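You operate a simulated robot arm through the tools that you are given. There is no shell and no other tool.

Carry out the task below with a simulated robot arm. There is one attempt and no reset: what you move stays moved.

JOB
Tighten the hinge screw of the wooden box, then put the wax tin in it.
Fine: use the nut driver and stand it back; shut the lid on the tin. Set down upright: nut driver.

Only the result counts: the job must be done as asked and must still hold three seconds after the hand-in. Knocking over, shifting, dropping, spilling or breaking anything else fails it. Lids that push on must go on centred and level and be pressed home; caps that screw on are set level and turned clockwise until they are tight.

ROBOT AND FRAMES
A 6-joint arm with a two-finger parallel gripper, fixed in place. Base frame: the origin is on the floor under the middle of its stand, x ahead of it, y to its left, z up. Units: cm, rad, N and s.
With the tool pointing down near the work surface it reaches from about 46 to 88 cm from the base axis. Its first joint turns from -2.007 to 2.007 rad. Payload 4.2 kg.
The tool frame sits at the grasp point between the pads (the TCP): z along the fingers, y along the line on which they close. The tips reach 2.3 cm beyond it. The gripper opens to 9.4 cm. The fingers are 3.8 cm wide and 1 cm thick; the gripper's body (5.4 by 9.6 cm) begins 3.9 cm behind the TCP.
Orientation is that of the tool frame in the base frame, as [roll, pitch, yaw] about the fixed x, y, z axes, in that order (R = Rz(yaw) Ry(pitch) Rx(roll)). With the fingers straight down and closing along the base's y, the tool's x points along the base's -x, its y along +y and its z along -z.

CONTROLS
- The arm moves only by the tool play_rows. Its argument "deltas" is a list of rows, each a list of 7 numbers: the shift along the base's x, y, z in mm, then the turn, a rotation vector about the base's x, y, z in degrees, then the closure, from 0 (fully open) to 1 (shut). In form: [[tx, ty, tz, rx, ry, rz, jaw], ...]. A call has 1 to 20 rows; each row shifts and turns the commanded pose from where the row before left it. Rows are played at 5 a second. More than 5 cm and 0.15 rad between two rows, or a gripper value outside its range, and nothing of the call is played. Where a pose cannot be reached the arm comes as near as it can. A force on the tool above 40 N (or 10 N above the force at the start of the call, whichever is more), or a blocked arm, ends the call early, and 0.2 s more pass. Each finger travels about 10.8 cm/s and halts on what it meets, pressing with about 42 N; the grip force reading is that of the motor and also rises with nothing between the fingers. The clock runs only during rows and for 0.2 s after the last one: add rows that do not move to give the fingers time. The reply holds the time, the measured pose of the TCP, the force on the tool along the base axes, the opening and the grip force, in the units named above and with some noise, with the torque about the TCP (base axes, N m) and any sound that the robot's microphone picked up.
- Cameras (640 x 400 px; columns grow to the right, rows downward): "scene" is fixed at [5.2, 64.92, 155.18]; the picture's right is [-0.77, -0.64, 0.00], its down [-0.40, 0.47, -0.79] and it looks along [0.51, -0.60, -0.62] (base axes); focal length 336 px, centre (320, 200). "wrist" rides on the gripper at [8.6, 1.6, -7.4] in the tool frame; the picture's right is [-0.18, 0.98, 0.00], its down [-0.58, -0.11, -0.81] and it looks along [-0.79, -0.15, 0.59] (tool axes); focal length 243 px, centre (320, 200). There is no depth. A picture from a camera that has moved, and an enlarged one, comes with that camera's place and axes in the base frame and with its lens.
- capture(camera): a new picture of that camera. It takes no simulated time.
- move_column(by): slides the trunk up (or, below 0, down) by that many cm; the arm rides with it, the base frame stays. It gives what a move gives, with no picture.
- zoom(camera, box): a new picture of the part [left, top, right, bottom] of that camera's present view, enlarged. It takes no simulated time.
- sign_off(): hands the job in; it is judged then, once.

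Nothing tells you positions but the pictures and the camera data. Unless the task says otherwise, let go and move clear before handing in.

The tools are called after "Request:" as name(argument=value, ...) on one line, values as JSON. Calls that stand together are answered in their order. play_rows: Moves the arm, as the interface text tells. Its arguments: {"type":"object","properties":{"deltas":{"type":"array"}},"required":["deltas"]} The other tools are called the same way: move_column (by) moves the trunk up or down; capture (camera) takes a picture; zoom (camera, box) takes an enlarged picture of a part of a camera's view; sign_off () hands the job in.

At the start:

```text
clock: 0.0
tool_pos: [44.62, 13.62, 117.12]
tool_rot: [-3.141, 0.0, 3.141]
wrist_force: [0.0, -0.3, 0.3]
ft_torque: [-0.01, 0.02, 0.06]
opening: 9.4
grip_force: 0.1
trunk travel left (down, up): [-70.0, 29.0]
```

scene: 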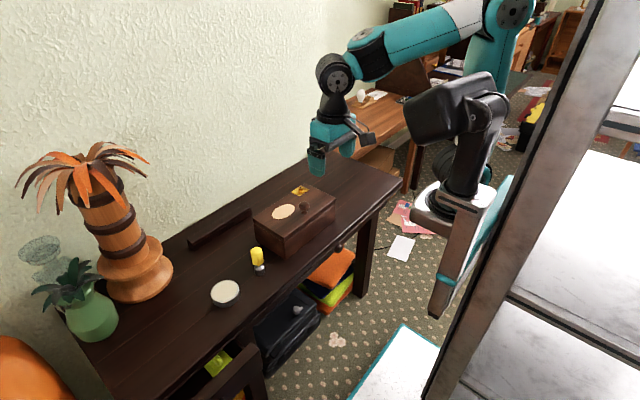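
wrist: 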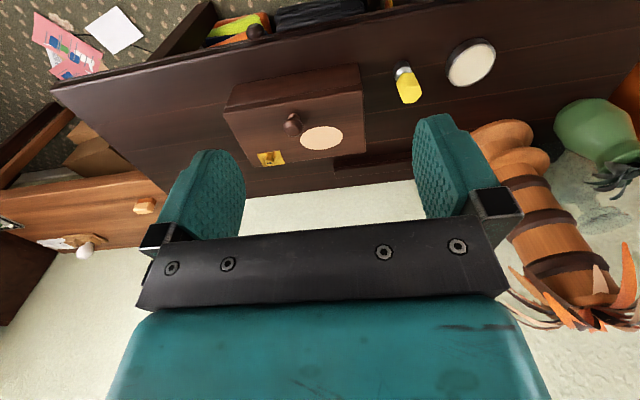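

I see a dark table with a wooden box (lid shut, a knob on it), a yellow-handled tool standing near it, and a round white-topped tin. I will take closer looks before moving.

Request:
zoom(camera="scene", box=[230, 160, 350, 280])

Request:
zoom(camera="scene", box=[190, 230, 290, 320])

Request:
zoom(camera="wrist", box=[210, 40, 510, 200])

```text
3.33 times, centred on (290, 220) of scene
camera zoom: at [5.2, 64.92, 155.18], right [-0.77, -0.64, 0.0], down [-0.4, 0.47, -0.79], along [0.51, -0.6, -0.62], focal length 1120 px, centre (420, 133)
```

zoom: 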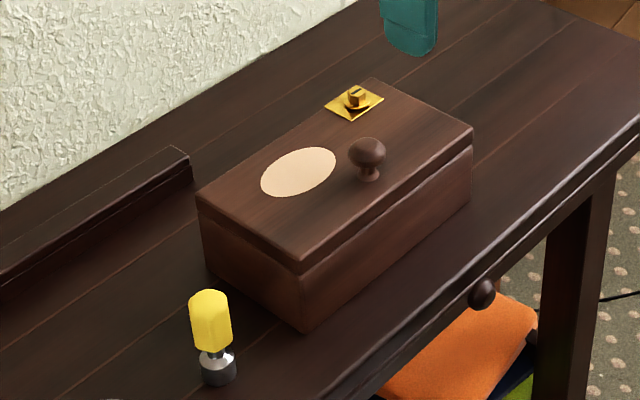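

```text
4.44 times, centred on (240, 275) of scene
camera zoom: at [5.2, 64.92, 155.18], right [-0.77, -0.64, 0.0], down [-0.4, 0.47, -0.79], along [0.51, -0.6, -0.62], focal length 1494 px, centre (676, -133)
```

zoom: 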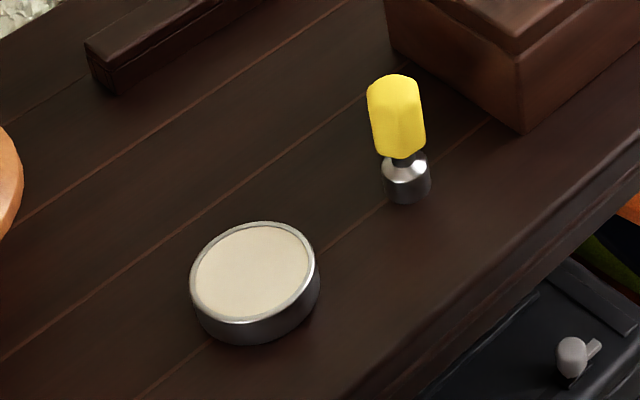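

```text
2.13 times, centred on (360, 120) of wrist
camera zoom: at [36.04, 15.2, 124.42], right [0.18, 0.98, 0.0], down [0.58, -0.11, 0.81], along [0.79, -0.15, -0.59], focal length 518 px, centre (235, 371)
```

zoom: 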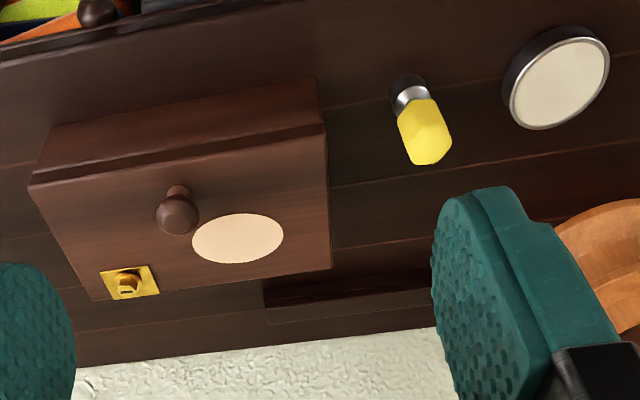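

The table top is near z = 75, the box spans roughly x 59–73, y −8–17 with its lid top near z 84.5, the driver stands near (61, 26) and the tin near (62, 38). I'll move the wrist camera closer to measure the driver and the tin.

Request:
play_rows(deltas=[[25, 25, -25, 0, 0, 0, 0], [25, 25, -25, 0, 0, 0, 0], [25, 25, -25, 0, 0, 0, 0], [15, 25, -25, 0, 0, 0, 0], [0, 25, -20, 0, 0, 0, 0], [0, 0, 0, 0, 0, 0, 0]])

Request:
capture(camera="wrist")

Request:
capture(camera="scene")

```text
clock: 1.4
tool_pos: [53.52, 26.06, 104.92]
tool_rot: [3.142, -0.001, 3.141]
wrist_force: [-0.5, -1.1, -0.3]
ft_torque: [-0.02, 0.0, -0.01]
opening: 9.43
grip_force: 0.0
trunk travel left (down, up): [-70.0, 29.0]
```

```text
taken
camera wrist: at [45.06, 27.71, 112.28], right [0.18, 0.98, 0.0], down [0.58, -0.11, 0.81], along [0.79, -0.15, -0.59], focal length 243 px, centre (320, 200)
```

wrist: 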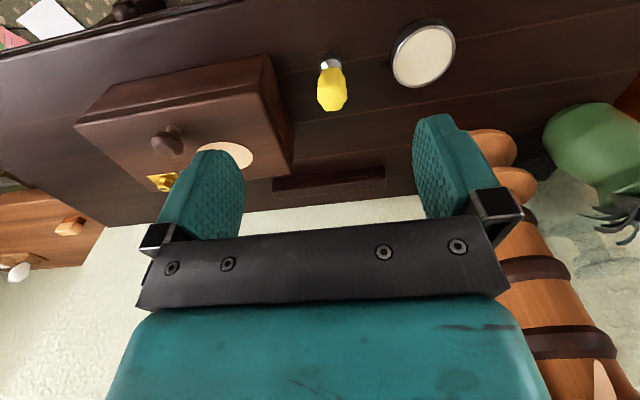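

```text
taken
```

scene: 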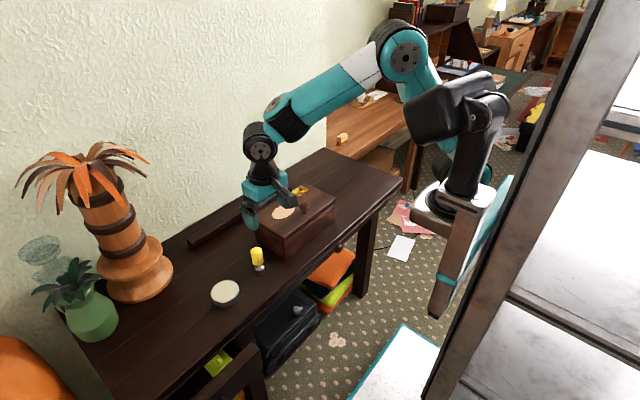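

The arm follows well; the driver and tin are now more closely visible. I'll zoom in on them and on the box.

Request:
zoom(camera="wrist", box=[280, 10, 480, 135])

Request:
zoom(camera="wrist", box=[60, 40, 310, 200])

Request:
zoom(camera="scene", box=[220, 170, 300, 220])

```text
3.20 times, centred on (380, 72) of wrist
camera zoom: at [45.06, 27.71, 112.28], right [0.18, 0.98, 0.0], down [0.58, -0.11, 0.81], along [0.79, -0.15, -0.59], focal length 776 px, centre (128, 608)
```

zoom: 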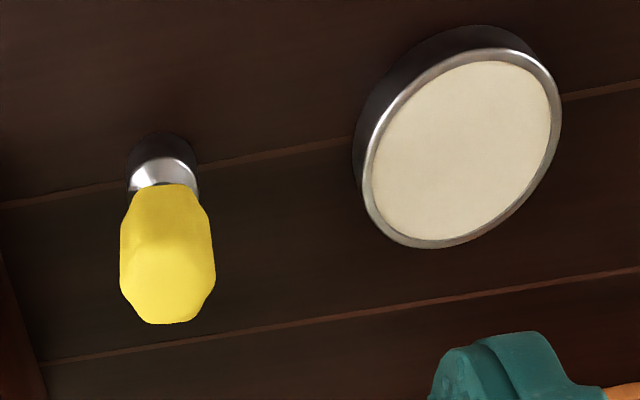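

```text
2.50 times, centred on (185, 120) of wrist
camera zoom: at [45.06, 27.71, 112.28], right [0.18, 0.98, 0.0], down [0.58, -0.11, 0.81], along [0.79, -0.15, -0.59], focal length 606 px, centre (658, 400)
```

zoom: 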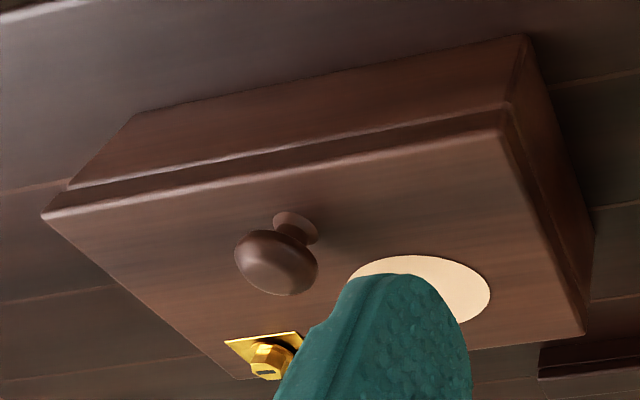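

```text
8.00 times, centred on (260, 195) of scene
camera zoom: at [5.2, 64.92, 155.18], right [-0.77, -0.64, 0.0], down [-0.4, 0.47, -0.79], along [0.51, -0.6, -0.62], focal length 2689 px, centre (800, 240)
```

zoom: 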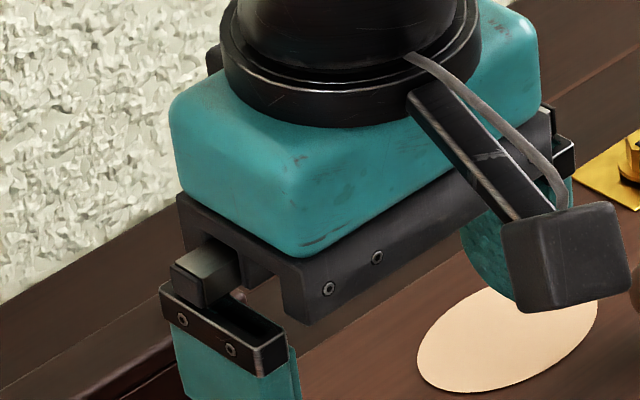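

The driver axis is about (61.1, 26.2) with its handle from z ≈ 79.5 to 86, and the hinge screw is a hex head on a brass plate near (71.6, −3.3). Before grasping, I'll check how far the wrist can turn, in free air.

Request:
play_rows(deltas=[[0, 0, 0, 0, 0, 8.5, 0], [0, 0, 0, 0, 0, 8.5, 0], [0, 0, 0, 0, 0, 8.5, 0], [0, 0, 0, 0, 0, 8.5, 0], [0, 0, 0, 0, 0, 8.5, 0], [0, 0, 0, 0, 0, 8.5, 0], [0, 0, 0, 0, 0, 8.5, 0], [0, 0, 0, 0, 0, 8.5, 0], [0, 0, 0, 0, 0, 8.5, 0], [0, 0, 0, 0, 0, 8.5, 0], [0, 0, 0, 0, 0, 8.5, 0], [0, 0, 0, 0, 0, 8.5, 0], [0, 0, 0, 0, 0, 8.5, 0], [0, 0, 0, 0, 0, 8.5, 0], [0, 0, 0, 0, 0, 8.5, 0], [0, 0, 0, 0, 0, 8.5, 0], [0, 0, 0, 0, 0, 8.5, 0], [0, 0, 0, 0, 0, 8.5, 0], [0, 0, 0, 0, 0, 8.5, 0], [0, 0, 0, 0, 0, 8.5, 0]])

```text
clock: 5.6
tool_pos: [53.45, 26.2, 105.08]
tool_rot: [3.14, 0.0, -0.172]
wrist_force: [-0.7, 0.5, 0.1]
ft_torque: [-0.01, 0.0, 0.03]
opening: 9.39
grip_force: 0.0
trunk travel left (down, up): [-70.0, 29.0]
```

The wrist turned +170° without trouble, so there is plenty of clockwise travel. From this side I can look at the box from behind.

Request:
capture(camera="wrist")

```text
taken
camera wrist: at [61.93, 23.04, 112.42], right [-0.35, -0.94, 0.0], down [-0.55, 0.21, 0.81], along [-0.76, 0.28, -0.59], focal length 243 px, centre (320, 200)
```

wrist: 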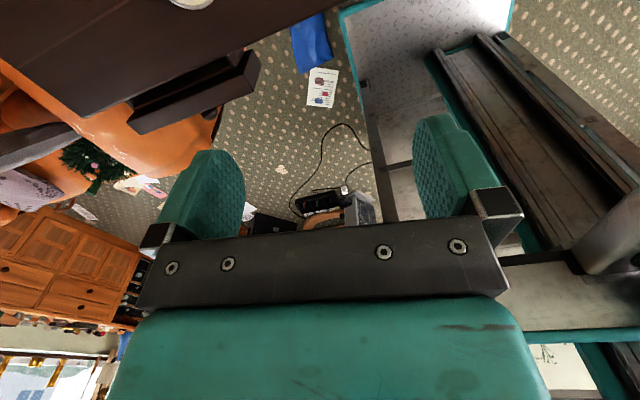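

Nothing useful in that view. I'll complete the half turn (yaw 0, fingers again closing along y) while moving over the driver at a safe height, then check.

Request:
play_rows(deltas=[[25, 0, -25, 0, 0, 5, 0], [25, 0, -25, 0, 0, 4.85, 0], [26.5, 0, -30, 0, 0, 0, 0], [0, 0, -20, 0, 0, 0, 0], [0, 0, 0, 0, 0, 0, 0]])

Request:
capture(camera="wrist")

Request:
zoom(camera="scene", box=[200, 180, 320, 300])

```text
clock: 6.8
tool_pos: [61.25, 26.04, 95.01]
tool_rot: [-3.14, -0.001, 0.0]
wrist_force: [0.1, -0.2, -0.6]
ft_torque: [-0.03, -0.04, 0.0]
opening: 9.39
grip_force: 0.1
trunk travel left (down, up): [-70.0, 29.0]
```

```text
taken
camera wrist: at [70.02, 24.49, 102.39], right [-0.19, -0.98, 0.0], down [-0.58, 0.11, 0.81], along [-0.79, 0.15, -0.59], focal length 243 px, centre (320, 200)
```

wrist: 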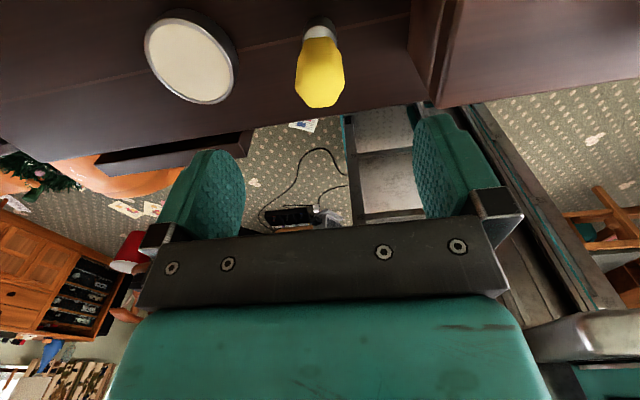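

```text
3.33 times, centred on (260, 240) of scene
camera zoom: at [5.2, 64.92, 155.18], right [-0.77, -0.64, 0.0], down [-0.4, 0.47, -0.79], along [0.51, -0.6, -0.62], focal length 1120 px, centre (520, 67)
```

zoom: 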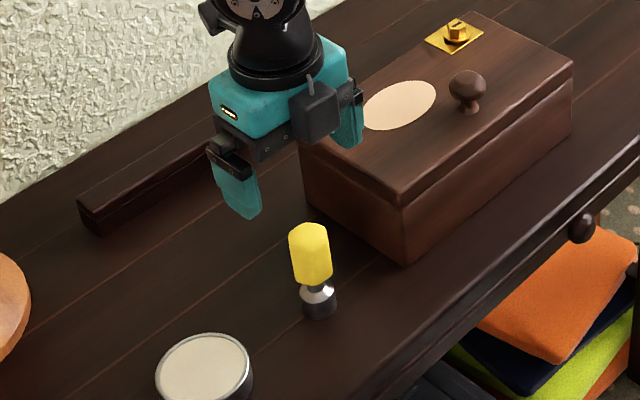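

I see the driver ahead of the fingers in the wrist view, still well below them. I'll zoom to refine its axis.

Request:
zoom(camera="wrist", box=[270, 10, 370, 115])

Request:
zoom(camera="scene", box=[240, 235, 280, 285])

Request:
zoom(camera="scene", box=[270, 180, 320, 220])

```text
3.81 times, centred on (320, 62) of wrist
camera zoom: at [70.02, 24.49, 102.39], right [-0.19, -0.98, 0.0], down [-0.58, 0.11, 0.81], along [-0.79, 0.15, -0.59], focal length 924 px, centre (320, 724)
```

zoom: 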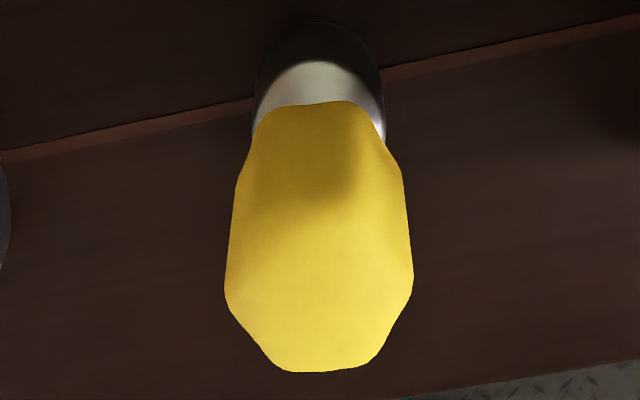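

```text
8.00 times, centred on (260, 260) of scene
camera zoom: at [5.2, 64.92, 155.18], right [-0.77, -0.64, 0.0], down [-0.4, 0.47, -0.79], along [0.51, -0.6, -0.62], focal length 2689 px, centre (800, -280)
```

zoom: 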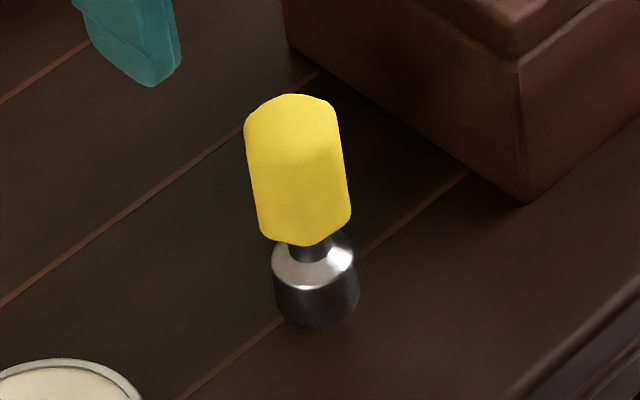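

```text
10.00 times, centred on (295, 200) of scene
camera zoom: at [5.2, 64.92, 155.18], right [-0.77, -0.64, 0.0], down [-0.4, 0.47, -0.79], along [0.51, -0.6, -0.62], focal length 3361 px, centre (570, 200)
```

zoom: 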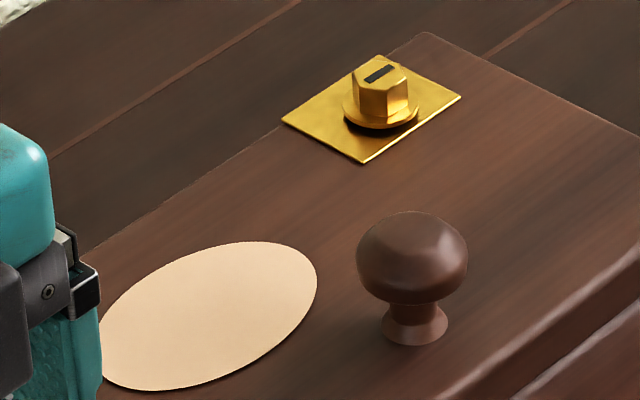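

Combining the two wrist views, the driver axis is about (61.05, 26.2), its top near z 86.6, and the table near z 76.8. I'll go down over the handle to z ≈ 83.5 and close.

Request:
play_rows(deltas=[[-2, 1.5, -30, 0, 0, 0, 0], [0, 0, -30, 0, 0, 0, 0], [0, 0, -20, 0, 0, 0, 0], [0, 0, 0, 0, 0, 0, 0]])

Request:
capture(camera="wrist")

Request:
zoom(camera="scene", box=[220, 210, 300, 290])

```text
clock: 7.8
tool_pos: [60.98, 26.3, 87.05]
tool_rot: [3.14, -0.001, -0.002]
wrist_force: [-0.4, 0.0, 0.5]
ft_torque: [-0.02, 0.0, -0.01]
opening: 9.38
grip_force: 0.1
trunk travel left (down, up): [-70.0, 29.0]
```

```text
taken
camera wrist: at [69.77, 24.7, 94.42], right [-0.19, -0.98, 0.0], down [-0.58, 0.11, 0.81], along [-0.79, 0.15, -0.59], focal length 243 px, centre (320, 200)
```

wrist: 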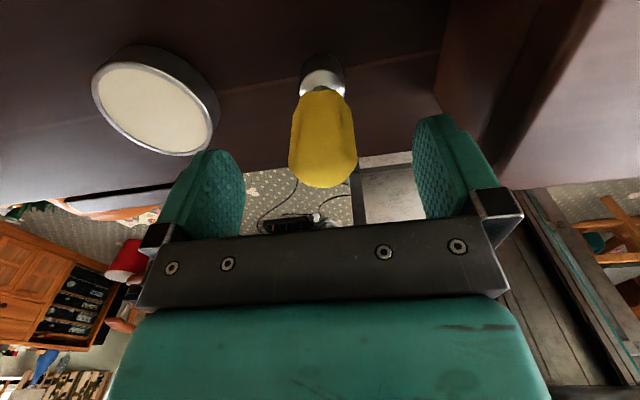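

```text
5.00 times, centred on (260, 250) of scene
camera zoom: at [5.2, 64.92, 155.18], right [-0.77, -0.64, 0.0], down [-0.4, 0.47, -0.79], along [0.51, -0.6, -0.62], focal length 1680 px, centre (620, -50)
```

zoom: 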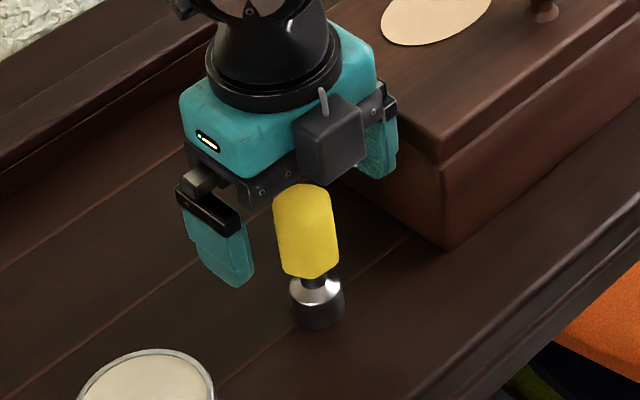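

The handle sits centred between the fingers. I'll lower the last 3.5 cm and close the fingers.

Request:
play_rows(deltas=[[0, -1, -20, 0, 0, 0, 0], [0, 0, -15, 0, 0, 0, 0], [0, 0, 0, 0, 0, 0, 0], [0, 0, 0, 0, 0, 0, 0.5], [0, 0, 0, 0, 0, 0, 1], [0, 0, 0, 0, 0, 0, 1], [0, 0, 0, 0, 0, 0, 1]])

Request:
capture(camera="wrist")

Request:
zoom(camera="scene", box=[220, 210, 300, 290])

```text
clock: 9.4
tool_pos: [61.07, 26.07, 83.5]
tool_rot: [-3.141, 0.0, -0.002]
wrist_force: [-0.7, -0.5, -0.4]
ft_torque: [-0.01, 0.0, 0.01]
opening: 3.32
grip_force: 41.9
trunk travel left (down, up): [-70.0, 29.0]
```

```text
taken
camera wrist: at [69.78, 24.58, 90.93], right [-0.19, -0.98, 0.0], down [-0.58, 0.11, 0.81], along [-0.79, 0.15, -0.59], focal length 243 px, centre (320, 200)
```

wrist: 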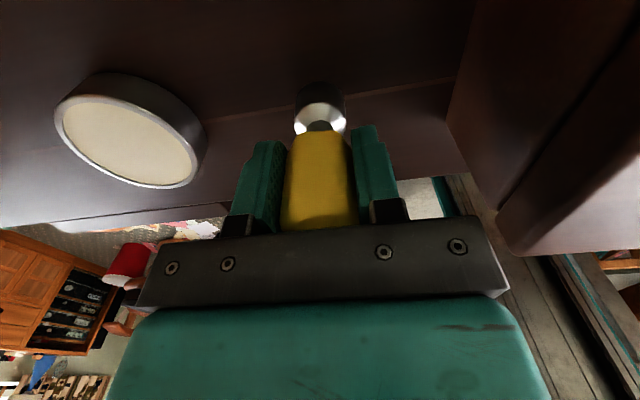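

```text
5.00 times, centred on (260, 250) of scene
camera zoom: at [5.2, 64.92, 155.18], right [-0.77, -0.64, 0.0], down [-0.4, 0.47, -0.79], along [0.51, -0.6, -0.62], focal length 1680 px, centre (620, -50)
```

zoom: 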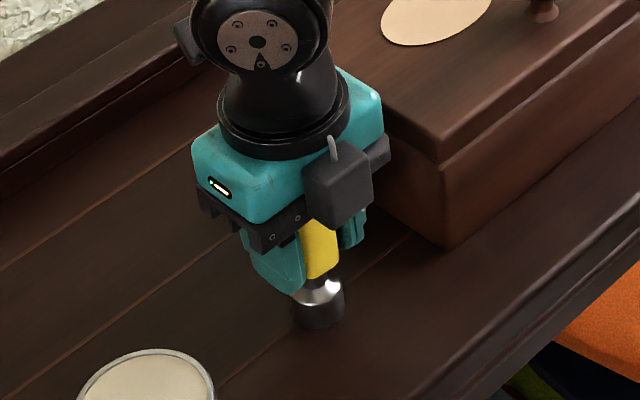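

The handle is gripped (3.3 cm). I'll zoom to measure how the driver sits in the hand before lifting it.

Request:
zoom(camera="wrist", box=[260, 70, 380, 240])

Request:
play_rows(deltas=[[0, 0, 10, 0, 0, 0, 1], [0, 0, 20, 0, 0, 0, 1], [0, 0, 40, 0, 0, 0, 1], [0, 0, 40, 0, 0, 0, 1], [0, 0, 40, 0, 0, 0, 1], [0, 0, 0, 0, 0, 0, 1]])

Request:
capture(camera="wrist")

```text
2.35 times, centred on (320, 155) of wrist
camera zoom: at [69.78, 24.58, 90.93], right [-0.19, -0.98, 0.0], down [-0.58, 0.11, 0.81], along [-0.79, 0.15, -0.59], focal length 571 px, centre (320, 306)
```

zoom: 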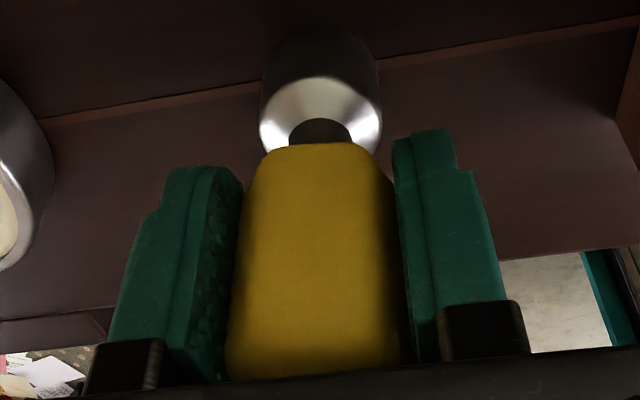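

```text
clock: 10.8
tool_pos: [60.97, 26.1, 98.58]
tool_rot: [3.141, 0.003, -0.001]
wrist_force: [-0.5, 1.1, -1.1]
ft_torque: [0.0, 0.01, 0.02]
opening: 3.25
grip_force: 41.9
trunk travel left (down, up): [-70.0, 29.0]
```

```text
taken
camera wrist: at [69.72, 24.6, 105.88], right [-0.19, -0.98, 0.0], down [-0.58, 0.11, 0.81], along [-0.79, 0.15, -0.59], focal length 243 px, centre (320, 200)
```

wrist: 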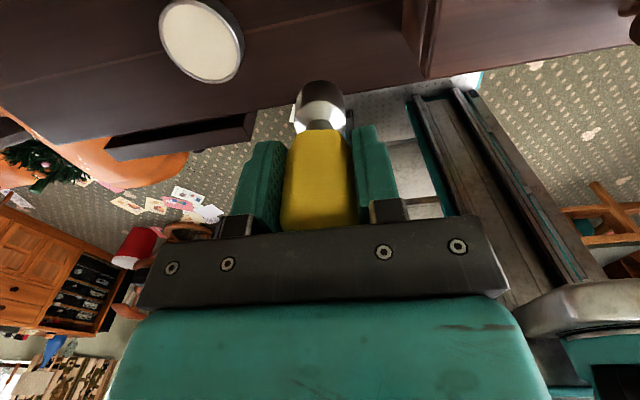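

The driver is off the table and held straight, its socket about 6.2 cm below the TCP. I'll carry it above the hinge screw at a safe height to measure the screw up close.

Request:
play_rows(deltas=[[10, -30, 20, 0, 0, 0, 1], [13, -37, 20, 0, 0, 0, 1], [13, -37, 4, 0, 0, 0, 1], [13, -37, 0, 0, 0, 0, 1], [13, -37, 0, 0, 0, 0, 1], [13, -37, 0, 0, 0, 0, 1], [15, -37, 0, 0, 0, 0, 1], [15, -39, 0, 0, 0, 0, 1], [0, 0, 0, 0, 0, 0, 1], [0, 0, 0, 0, 0, 0, 1]])

Request:
capture(camera="wrist")

Request:
capture(camera="scene")

```text
clock: 13.0
tool_pos: [71.65, -3.0, 102.98]
tool_rot: [3.141, 0.002, -0.001]
wrist_force: [0.2, 0.3, -0.8]
ft_torque: [-0.01, 0.0, -0.02]
opening: 3.25
grip_force: 41.8
trunk travel left (down, up): [-70.0, 29.0]
```

```text
taken
camera wrist: at [80.33, -4.59, 110.27], right [-0.19, -0.98, 0.0], down [-0.58, 0.11, 0.81], along [-0.79, 0.15, -0.59], focal length 243 px, centre (320, 200)
```

wrist: 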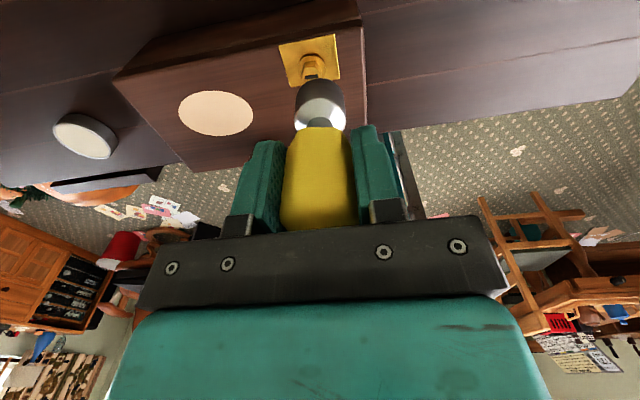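

```text
taken
```

scene: 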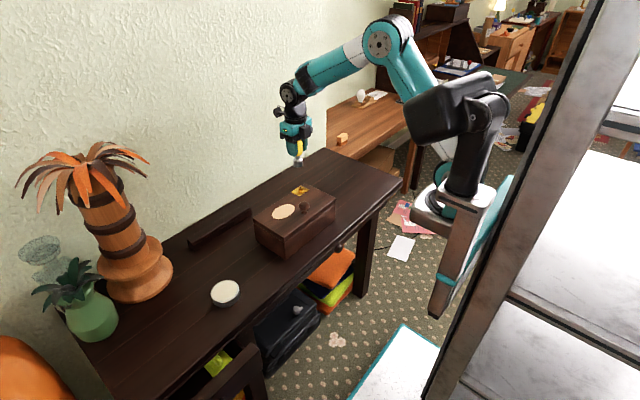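

The brass plate and screw are visible just past the socket. I'll zoom in to measure.

Request:
zoom(camera="wrist", box=[250, 20, 390, 140])

Request:
zoom(camera="scene", box=[265, 100, 345, 220])

```text
3.33 times, centred on (320, 80) of wrist
camera zoom: at [80.33, -4.59, 110.27], right [-0.19, -0.98, 0.0], down [-0.58, 0.11, 0.81], along [-0.79, 0.15, -0.59], focal length 809 px, centre (320, 600)
```

zoom: 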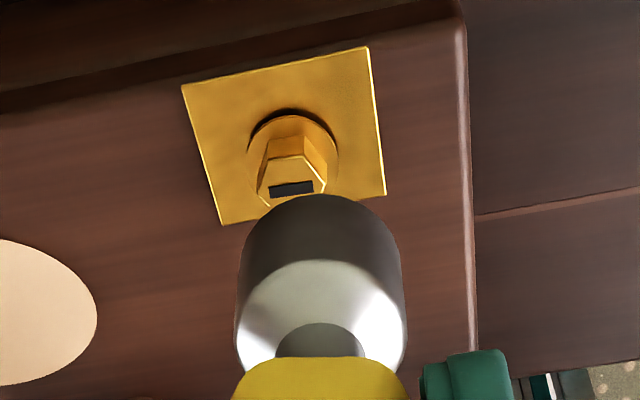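

```text
3.33 times, centred on (305, 160) of scene
camera zoom: at [5.2, 64.92, 155.18], right [-0.77, -0.64, 0.0], down [-0.4, 0.47, -0.79], along [0.51, -0.6, -0.62], focal length 1120 px, centre (370, 333)
```

zoom: 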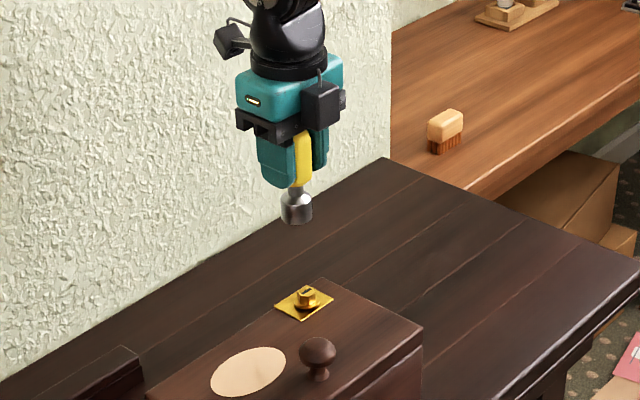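

The screw is near (69.6, −1.8) with the lid top at about z 86.4. I'll shift over it, come down somewhat, and measure again.

Request:
play_rows(deltas=[[-10, 6, -15, 0, 0, 0, 1], [-10.5, 6, -15, 0, 0, 0, 1], [0, 0, 0, 0, 0, 0, 1], [0, 0, 0, 0, 0, 0, 1]])

Request:
zoom(camera="wrist", box=[250, 20, 390, 140])

Request:
zoom(camera="scene", box=[270, 130, 340, 210])

```text
clock: 14.0
tool_pos: [69.35, -1.81, 99.93]
tool_rot: [-3.141, 0.0, -0.002]
wrist_force: [-0.5, -0.1, -0.6]
ft_torque: [-0.03, 0.02, 0.0]
opening: 3.26
grip_force: 42.3
trunk travel left (down, up): [-70.0, 29.0]
```

```text
3.33 times, centred on (320, 80) of wrist
camera zoom: at [78.24, -3.42, 107.33], right [-0.19, -0.98, 0.0], down [-0.58, 0.11, 0.81], along [-0.79, 0.15, -0.59], focal length 809 px, centre (320, 600)
```

zoom: 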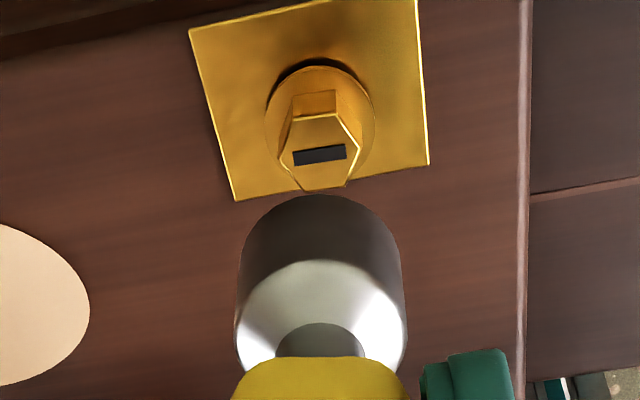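

```text
5.00 times, centred on (305, 170) of scene
camera zoom: at [5.2, 64.92, 155.18], right [-0.77, -0.64, 0.0], down [-0.4, 0.47, -0.79], along [0.51, -0.6, -0.62], focal length 1680 px, centre (395, 350)
```

zoom: 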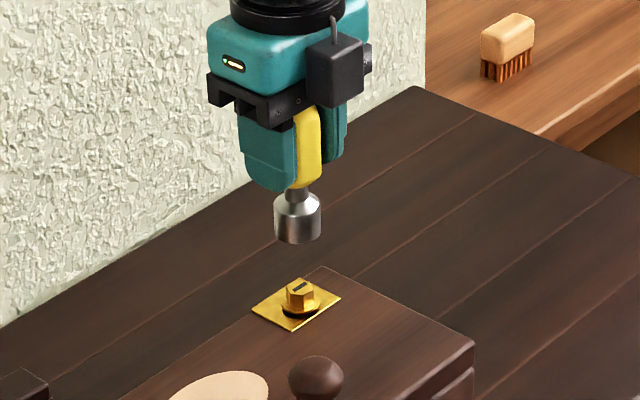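

In both views the socket lines up with the screw to within about a millimetre. I'll confirm with a tighter scene zoom, then lower slowly.

Request:
zoom(camera="scene", box=[285, 160, 325, 200])

Request:
play_rows(deltas=[[0, 0, -20, 0, 0, 0, 1], [0, 0, -15, 0, 0, 0, 1], [0, 0, 0, 0, 0, 0, 1], [0, 0, 0, 0, 0, 0, 1]])

Request:
zoom(camera="scene", box=[285, 160, 325, 200])

Request:
zoom(camera="wrist", box=[250, 20, 390, 140])

```text
10.00 times, centred on (305, 180) of scene
camera zoom: at [5.2, 64.92, 155.18], right [-0.77, -0.64, 0.0], down [-0.4, 0.47, -0.79], along [0.51, -0.6, -0.62], focal length 3361 px, centre (470, 400)
```

zoom: 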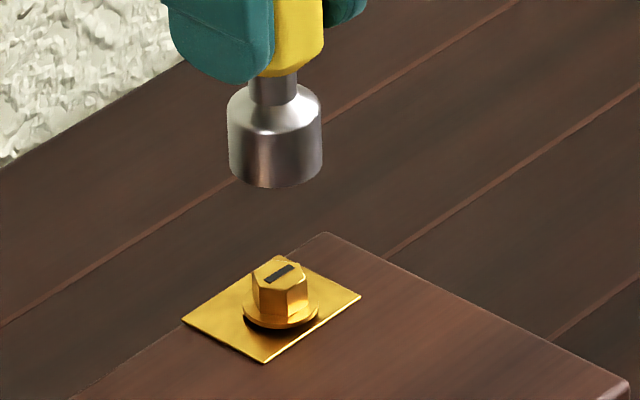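

```text
clock: 15.0
tool_pos: [69.49, -1.84, 96.47]
tool_rot: [3.141, 0.0, -0.003]
wrist_force: [0.9, -0.6, -1.4]
ft_torque: [0.01, -0.01, 0.0]
opening: 3.26
grip_force: 42.2
trunk travel left (down, up): [-70.0, 29.0]
```

```text
10.00 times, centred on (305, 180) of scene
camera zoom: at [5.2, 64.92, 155.18], right [-0.77, -0.64, 0.0], down [-0.4, 0.47, -0.79], along [0.51, -0.6, -0.62], focal length 3361 px, centre (470, 400)
```

zoom: 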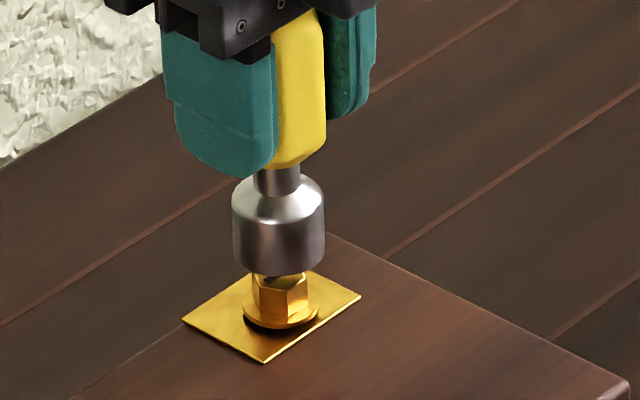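

```text
3.33 times, centred on (320, 80) of wrist
camera zoom: at [78.24, -3.4, 103.77], right [-0.19, -0.98, 0.0], down [-0.58, 0.11, 0.81], along [-0.79, 0.15, -0.59], focal length 809 px, centre (320, 600)
```

zoom: 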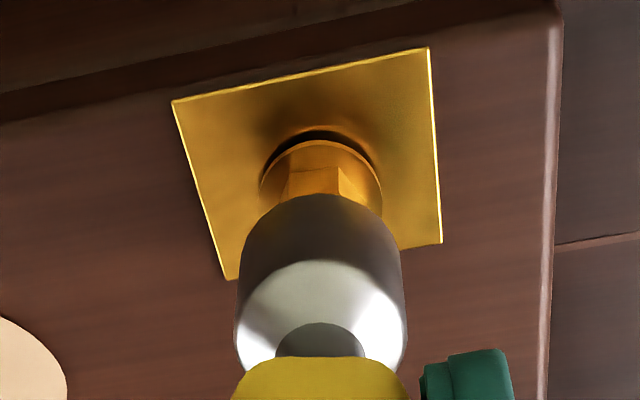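

The socket is roughly 1.2 cm above the screw head and nearly centred. I'll nudge by 1 mm and lower another centimetre, then check.

Request:
play_rows(deltas=[[1, -0.3, -5, 0, 0, 0, 1], [0, 0, -5, 0, 0, 0, 1], [0, 0, 0, 0, 0, 0, 1]])

Request:
zoom(camera="scene", box=[285, 160, 325, 200])

Request:
zoom(camera="wrist", box=[250, 20, 390, 140])

```text
clock: 15.8
tool_pos: [69.56, -1.85, 95.36]
tool_rot: [3.141, 0.001, -0.001]
wrist_force: [-0.2, -0.1, -1.3]
ft_torque: [-0.01, 0.01, 0.01]
opening: 3.26
grip_force: 42.1
trunk travel left (down, up): [-70.0, 29.0]
```

```text
10.00 times, centred on (305, 180) of scene
camera zoom: at [5.2, 64.92, 155.18], right [-0.77, -0.64, 0.0], down [-0.4, 0.47, -0.79], along [0.51, -0.6, -0.62], focal length 3361 px, centre (470, 400)
```

zoom: 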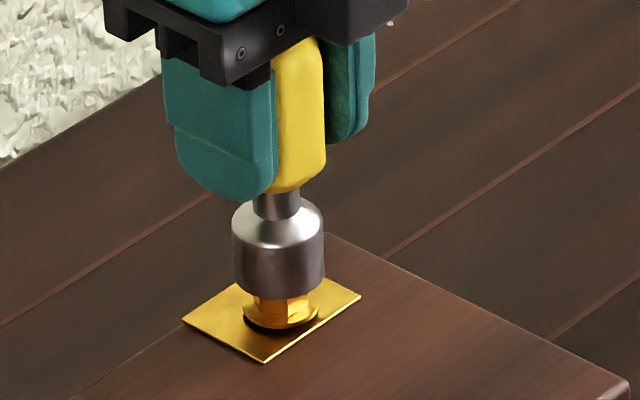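

```text
3.33 times, centred on (320, 80) of wrist
camera zoom: at [78.32, -3.42, 102.77], right [-0.19, -0.98, 0.0], down [-0.58, 0.11, 0.81], along [-0.79, 0.15, -0.59], focal length 809 px, centre (320, 600)
```

zoom: 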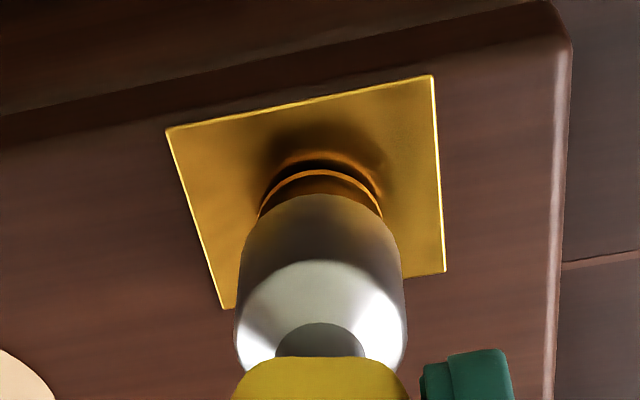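

Alignment is good in both views. I'll lower the socket onto the hex in small steps, watching the force.

Request:
play_rows(deltas=[[0, 0, -3, 0, 0, 0, 1], [0, 0, -3, 0, 0, 0, 1], [0, 0, -2, 0, 0, 0, 1], [0, 0, 0, 0, 0, 0, 1]])

Request:
zoom(camera="scene", box=[285, 160, 325, 200])

```text
clock: 16.8
tool_pos: [69.54, -1.88, 94.57]
tool_rot: [-3.141, 0.0, -0.003]
wrist_force: [-0.6, 0.7, -0.9]
ft_torque: [0.04, 0.06, -0.04]
opening: 3.24
grip_force: 42.2
trunk travel left (down, up): [-70.0, 29.0]
```

```text
10.00 times, centred on (305, 180) of scene
camera zoom: at [5.2, 64.92, 155.18], right [-0.77, -0.64, 0.0], down [-0.4, 0.47, -0.79], along [0.51, -0.6, -0.62], focal length 3361 px, centre (470, 400)
```

zoom: 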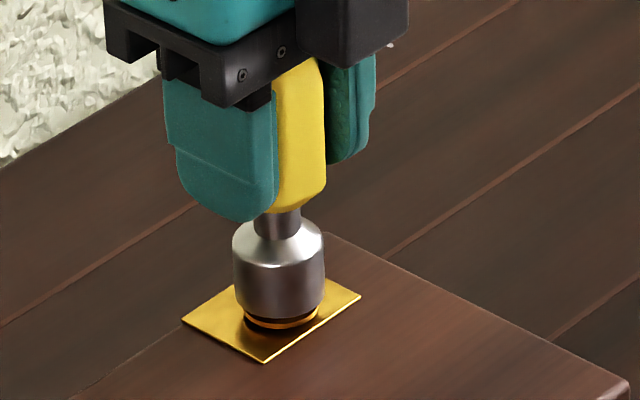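

No resistance so far, and the socket has gone over the head. I'll keep lowering gently until it seats.

Request:
play_rows(deltas=[[0, 0, -1.5, 0, 0, 0, 1], [0, 0, -1.5, 0, 0, 0, 1], [0, 0, 0, 0, 0, 0, 1]])

Request:
zoom(camera="scene", box=[285, 160, 325, 200])

```text
clock: 17.6
tool_pos: [69.62, -1.94, 94.23]
tool_rot: [-3.141, 0.0, -0.001]
wrist_force: [-1.0, 0.5, 0.6]
ft_torque: [0.07, 0.06, 0.02]
opening: 3.26
grip_force: 41.8
trunk travel left (down, up): [-70.0, 29.0]
```

```text
10.00 times, centred on (305, 180) of scene
camera zoom: at [5.2, 64.92, 155.18], right [-0.77, -0.64, 0.0], down [-0.4, 0.47, -0.79], along [0.51, -0.6, -0.62], focal length 3361 px, centre (470, 400)
```

zoom: 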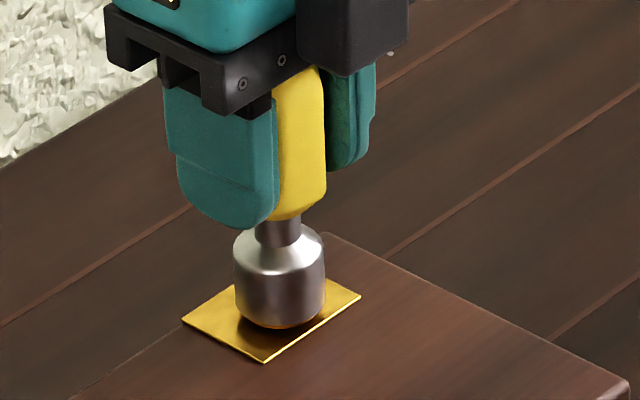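

The socket is nearly down to the washer with only slight side contact. A little further to seat.

Request:
play_rows(deltas=[[0, 0, -1, 0, 0, 0, 1], [0, 0, -1, 0, 0, 0, 1], [0, 0, 0, 0, 0, 0, 1]])

```text
clock: 18.4
tool_pos: [69.49, -1.81, 94.09]
tool_rot: [-3.14, 0.0, -0.002]
wrist_force: [-0.6, 1.5, -1.1]
ft_torque: [0.07, 0.01, -0.03]
opening: 3.26
grip_force: 41.3
trunk travel left (down, up): [-70.0, 29.0]
```

Request:
play_rows(deltas=[[0, 0, -1, 0, 0, 0, 1], [0, 0, -1, 0, 0, 0, 1], [0, 0, 0, 0, 0, 0, 1]])

Request:
zoom(camera="scene", box=[285, 160, 325, 200])

Request:
zoom(camera="wrist", box=[250, 20, 390, 140])

```text
clock: 19.2
tool_pos: [69.52, -1.9, 93.88]
tool_rot: [-3.141, 0.0, -0.002]
wrist_force: [-2.5, 2.6, -0.2]
ft_torque: [0.09, 0.11, 0.01]
opening: 3.25
grip_force: 42.1
trunk travel left (down, up): [-70.0, 29.0]
```

```text
10.00 times, centred on (305, 180) of scene
camera zoom: at [5.2, 64.92, 155.18], right [-0.77, -0.64, 0.0], down [-0.4, 0.47, -0.79], along [0.51, -0.6, -0.62], focal length 3361 px, centre (470, 400)
```

zoom: 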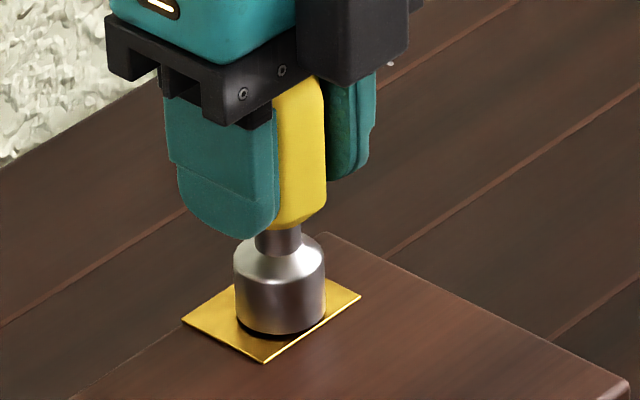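

```text
3.33 times, centred on (320, 80) of wrist
camera zoom: at [78.34, -3.43, 101.28], right [-0.19, -0.98, 0.0], down [-0.58, 0.11, 0.81], along [-0.79, 0.15, -0.59], focal length 809 px, centre (320, 600)
```

zoom: 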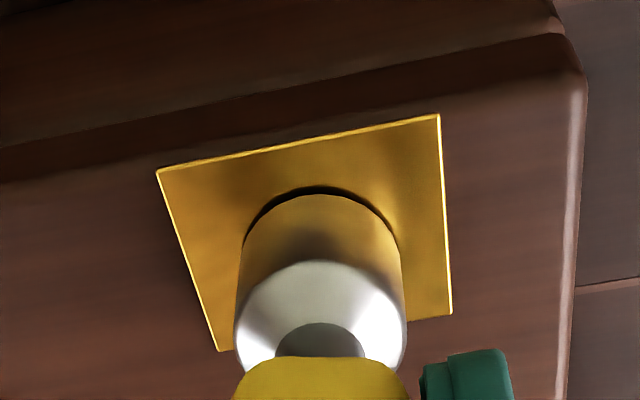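

The socket now surrounds the head with light side contact only. I'll ease it a hair sideways, seat it one more millimetre, and begin a short clockwise turn to feel the torque.

Request:
play_rows(deltas=[[-0.4, 0.4, -1, 0, 0, 0, 1], [0, 0, -0.5, 0, 0, 0, 1], [0, 0, 0, 0, 0, 0, 1]])

Request:
play_rows(deltas=[[0, 0, 0, 0, 0, -5, 1], [0, 0, 0, 0, 0, -5, 1], [0, 0, 0, 0, 0, -5, 1], [0, 0, 0, 0, 0, 0, 1]])

```text
clock: 20.0
tool_pos: [69.54, -1.87, 93.76]
tool_rot: [3.141, -0.001, 0.0]
wrist_force: [0.3, 0.8, -0.5]
ft_torque: [-0.01, 0.01, -0.01]
opening: 3.24
grip_force: 42.0
trunk travel left (down, up): [-70.0, 29.0]
```

```text
clock: 21.0
tool_pos: [69.53, -1.89, 93.79]
tool_rot: [3.142, 0.002, -0.265]
wrist_force: [-0.9, -1.4, -2.9]
ft_torque: [-0.08, -0.04, -0.02]
opening: 3.27
grip_force: 42.0
trunk travel left (down, up): [-70.0, 29.0]
```

The turn goes with little torque. I'll continue clockwise while watching the torque.

Request:
play_rows(deltas=[[0, 0, 0, 0, 0, -6, 1], [0, 0, 0, 0, 0, -6, 1], [0, 0, 0, 0, 0, -6, 1], [0, 0, 0, 0, 0, -6, 1], [0, 0, 0, 0, 0, -6, 1], [0, 0, 0, 0, 0, 0, 1]])

Request:
zoom(camera="scene", box=[285, 160, 325, 200])

Request:
zoom(camera="wrist", box=[250, 20, 390, 140])

```text
clock: 22.4
tool_pos: [69.46, -1.87, 93.79]
tool_rot: [3.139, 0.001, -0.789]
wrist_force: [-0.1, -3.6, -3.8]
ft_torque: [-0.2, 0.0, 0.01]
opening: 3.24
grip_force: 41.7
trunk travel left (down, up): [-70.0, 29.0]
```

```text
10.00 times, centred on (305, 180) of scene
camera zoom: at [5.2, 64.92, 155.18], right [-0.77, -0.64, 0.0], down [-0.4, 0.47, -0.79], along [0.51, -0.6, -0.62], focal length 3361 px, centre (470, 400)
```

zoom: 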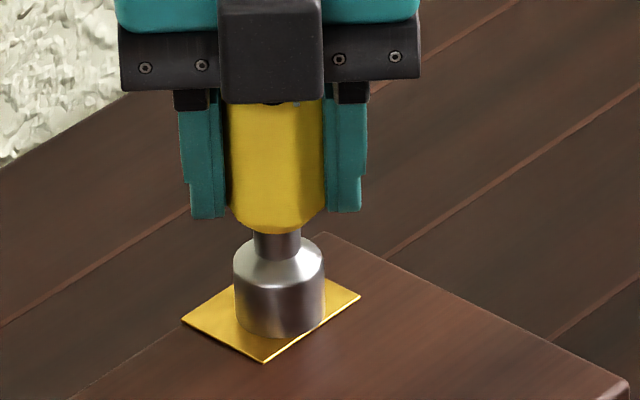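

```text
3.33 times, centred on (320, 80) of wrist
camera zoom: at [74.61, -9.06, 101.14], right [-0.83, -0.56, 0.0], down [-0.33, 0.49, 0.81], along [-0.45, 0.67, -0.59], focal length 809 px, centre (320, 600)
```

zoom: 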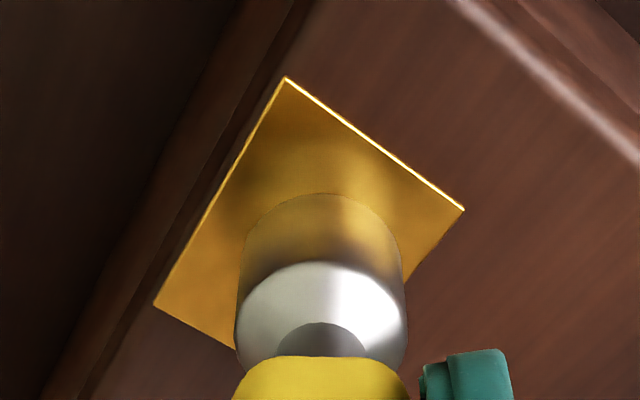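

The socket is seated on the plate and turning with the screw; a small sideways load shows I'm ~0.5 mm off, so I'll correct that and keep turning clockwise.

Request:
play_rows(deltas=[[0, -0.4, -0.3, 0, 0, -6, 1], [0, 0, 0, 0, 0, -6, 1], [0, 0, 0, 0, 0, -6, 1], [0, 0, 0, 0, 0, -6, 1], [0, 0, 0, 0, 0, -6, 1], [0, 0, 0, 0, 0, -6, 1], [0, 0, 0, 0, 0, -6, 1], [0, 0, 0, 0, 0, -6, 1], [0, 0, 0, 0, 0, 0, 1]])

```text
clock: 24.4
tool_pos: [69.57, -1.83, 93.73]
tool_rot: [-3.14, 0.001, -1.626]
wrist_force: [-3.8, 1.2, -1.5]
ft_torque: [0.07, 0.21, 0.0]
opening: 3.28
grip_force: 41.6
trunk travel left (down, up): [-70.0, 29.0]
```

About 95° turned, still with no torque build-up. I'll keep going clockwise.

Request:
play_rows(deltas=[[-0.3, 0.2, 0, 0, 0, -7, 1], [0, 0, 0, 0, 0, -7, 1], [0, 0, 0, 0, 0, -7, 1], [0, 0, 0, 0, 0, -7, 1], [0, 0, 0, 0, 0, -7, 1], [0, 0, 0, 0, 0, -7, 1], [0, 0, 0, 0, 0, -7, 1], [0, 0, 0, 0, 0, -7, 1], [0, 0, 0, 0, 0, -7, 1], [0, 0, 0, 0, 0, -7, 1], [0, 0, 0, 0, 0, 0, 1]])

Request:
zoom(camera="scene", box=[285, 160, 325, 200])

Request:
zoom(camera="wrist", box=[250, 20, 390, 140])

```text
clock: 26.8
tool_pos: [69.48, -1.78, 93.81]
tool_rot: [3.141, -0.001, -2.848]
wrist_force: [1.1, -3.0, 1.1]
ft_torque: [0.18, 0.1, 0.42]
opening: 3.23
grip_force: 42.4
trunk travel left (down, up): [-70.0, 29.0]
```

```text
10.00 times, centred on (305, 180) of scene
camera zoom: at [5.2, 64.92, 155.18], right [-0.77, -0.64, 0.0], down [-0.4, 0.47, -0.79], along [0.51, -0.6, -0.62], focal length 3361 px, centre (470, 400)
```

zoom: 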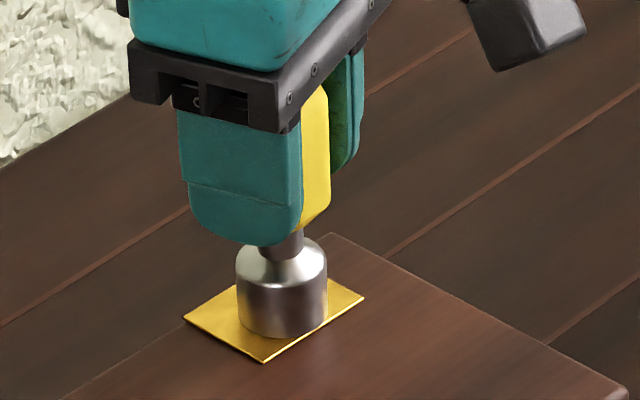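

```text
3.33 times, centred on (320, 80) of wrist
camera zoom: at [60.87, -2.73, 101.13], right [-0.11, 0.99, 0.0], down [0.59, 0.06, 0.81], along [0.8, 0.09, -0.59], focal length 809 px, centre (320, 600)
```

zoom: 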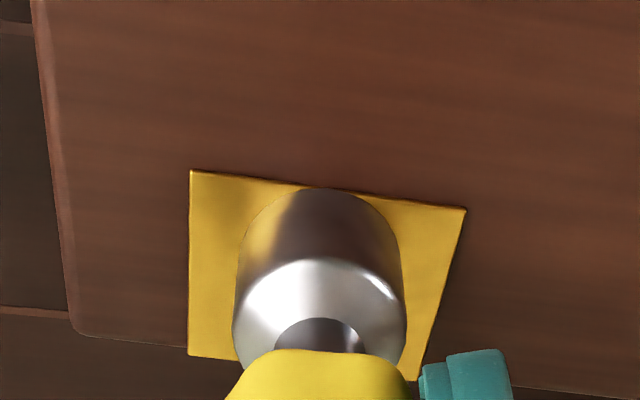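

A counter-torque of 0.42 N·m has appeared, so the screw looks tight. I'll pause and check that the box itself has not moved before doing anything more.

Request:
zoom(camera="scene", box=[230, 160, 350, 280])

Request:
zoom(camera="wrist", box=[220, 60, 420, 260])

```text
3.33 times, centred on (290, 220) of scene
camera zoom: at [5.2, 64.92, 155.18], right [-0.77, -0.64, 0.0], down [-0.4, 0.47, -0.79], along [0.51, -0.6, -0.62], focal length 1120 px, centre (420, 133)
```

zoom: 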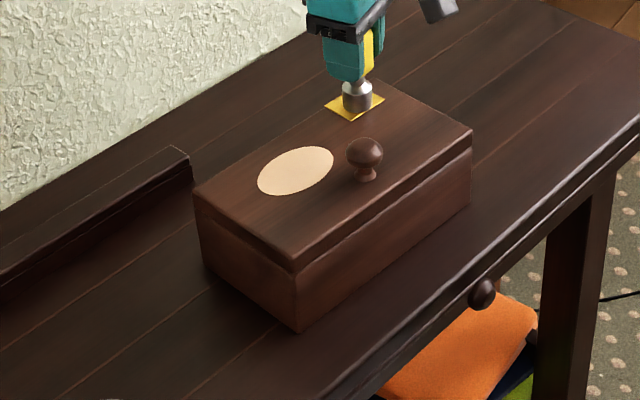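

```text
2.00 times, centred on (320, 160) of wrist
camera zoom: at [60.87, -2.73, 101.13], right [-0.11, 0.99, 0.0], down [0.59, 0.06, 0.81], along [0.8, 0.09, -0.59], focal length 485 px, centre (320, 280)
```

zoom: 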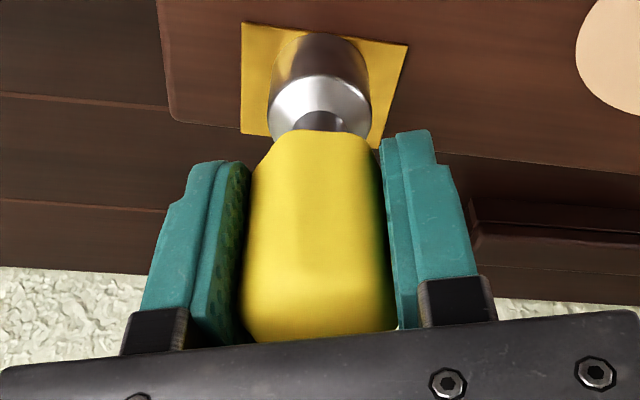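

The box turned only about a degree about the screw as the screw hit its stop, so it's tight and I must not push further. I'll relax the grip to release the wound-up torque (the socket stays seated on the head), then re-grip squarely.

Request:
play_rows(deltas=[[0, 0, 0, 0, 0, 0, 0.6], [0, 0, 0, 0, 0, 0, 0.45], [0, 0, 0, 0, 0, 0, 0.45], [0, 0, 0, 0, 0, 0, 0.45]])

Request:
zoom(camera="wrist", box=[220, 60, 420, 260])

Request:
zoom(camera="scene", box=[285, 160, 325, 200])

```text
clock: 27.8
tool_pos: [69.46, -1.76, 93.82]
tool_rot: [-3.141, 0.001, -2.846]
wrist_force: [0.2, -0.7, 0.4]
ft_torque: [0.01, 0.02, 0.01]
opening: 5.18
grip_force: 0.0
trunk travel left (down, up): [-70.0, 29.0]
```

```text
2.00 times, centred on (320, 160) of wrist
camera zoom: at [60.86, -2.72, 101.13], right [-0.11, 0.99, 0.0], down [0.59, 0.06, 0.81], along [0.8, 0.09, -0.59], focal length 485 px, centre (320, 280)
```

zoom: 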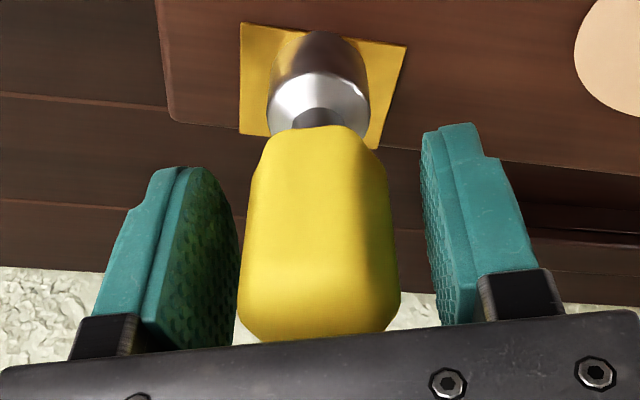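

```text
10.00 times, centred on (305, 180) of scene
camera zoom: at [5.2, 64.92, 155.18], right [-0.77, -0.64, 0.0], down [-0.4, 0.47, -0.79], along [0.51, -0.6, -0.62], focal length 3361 px, centre (470, 400)
```

zoom: 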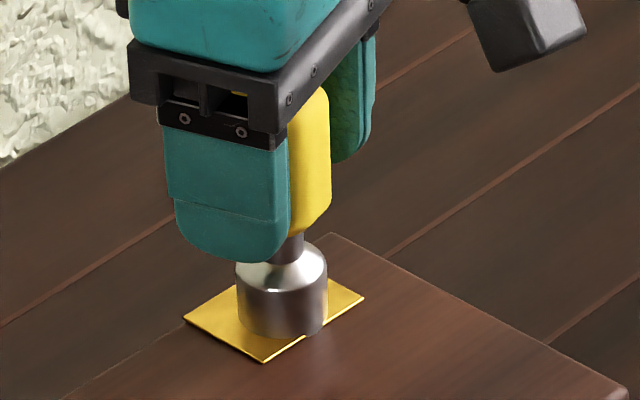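

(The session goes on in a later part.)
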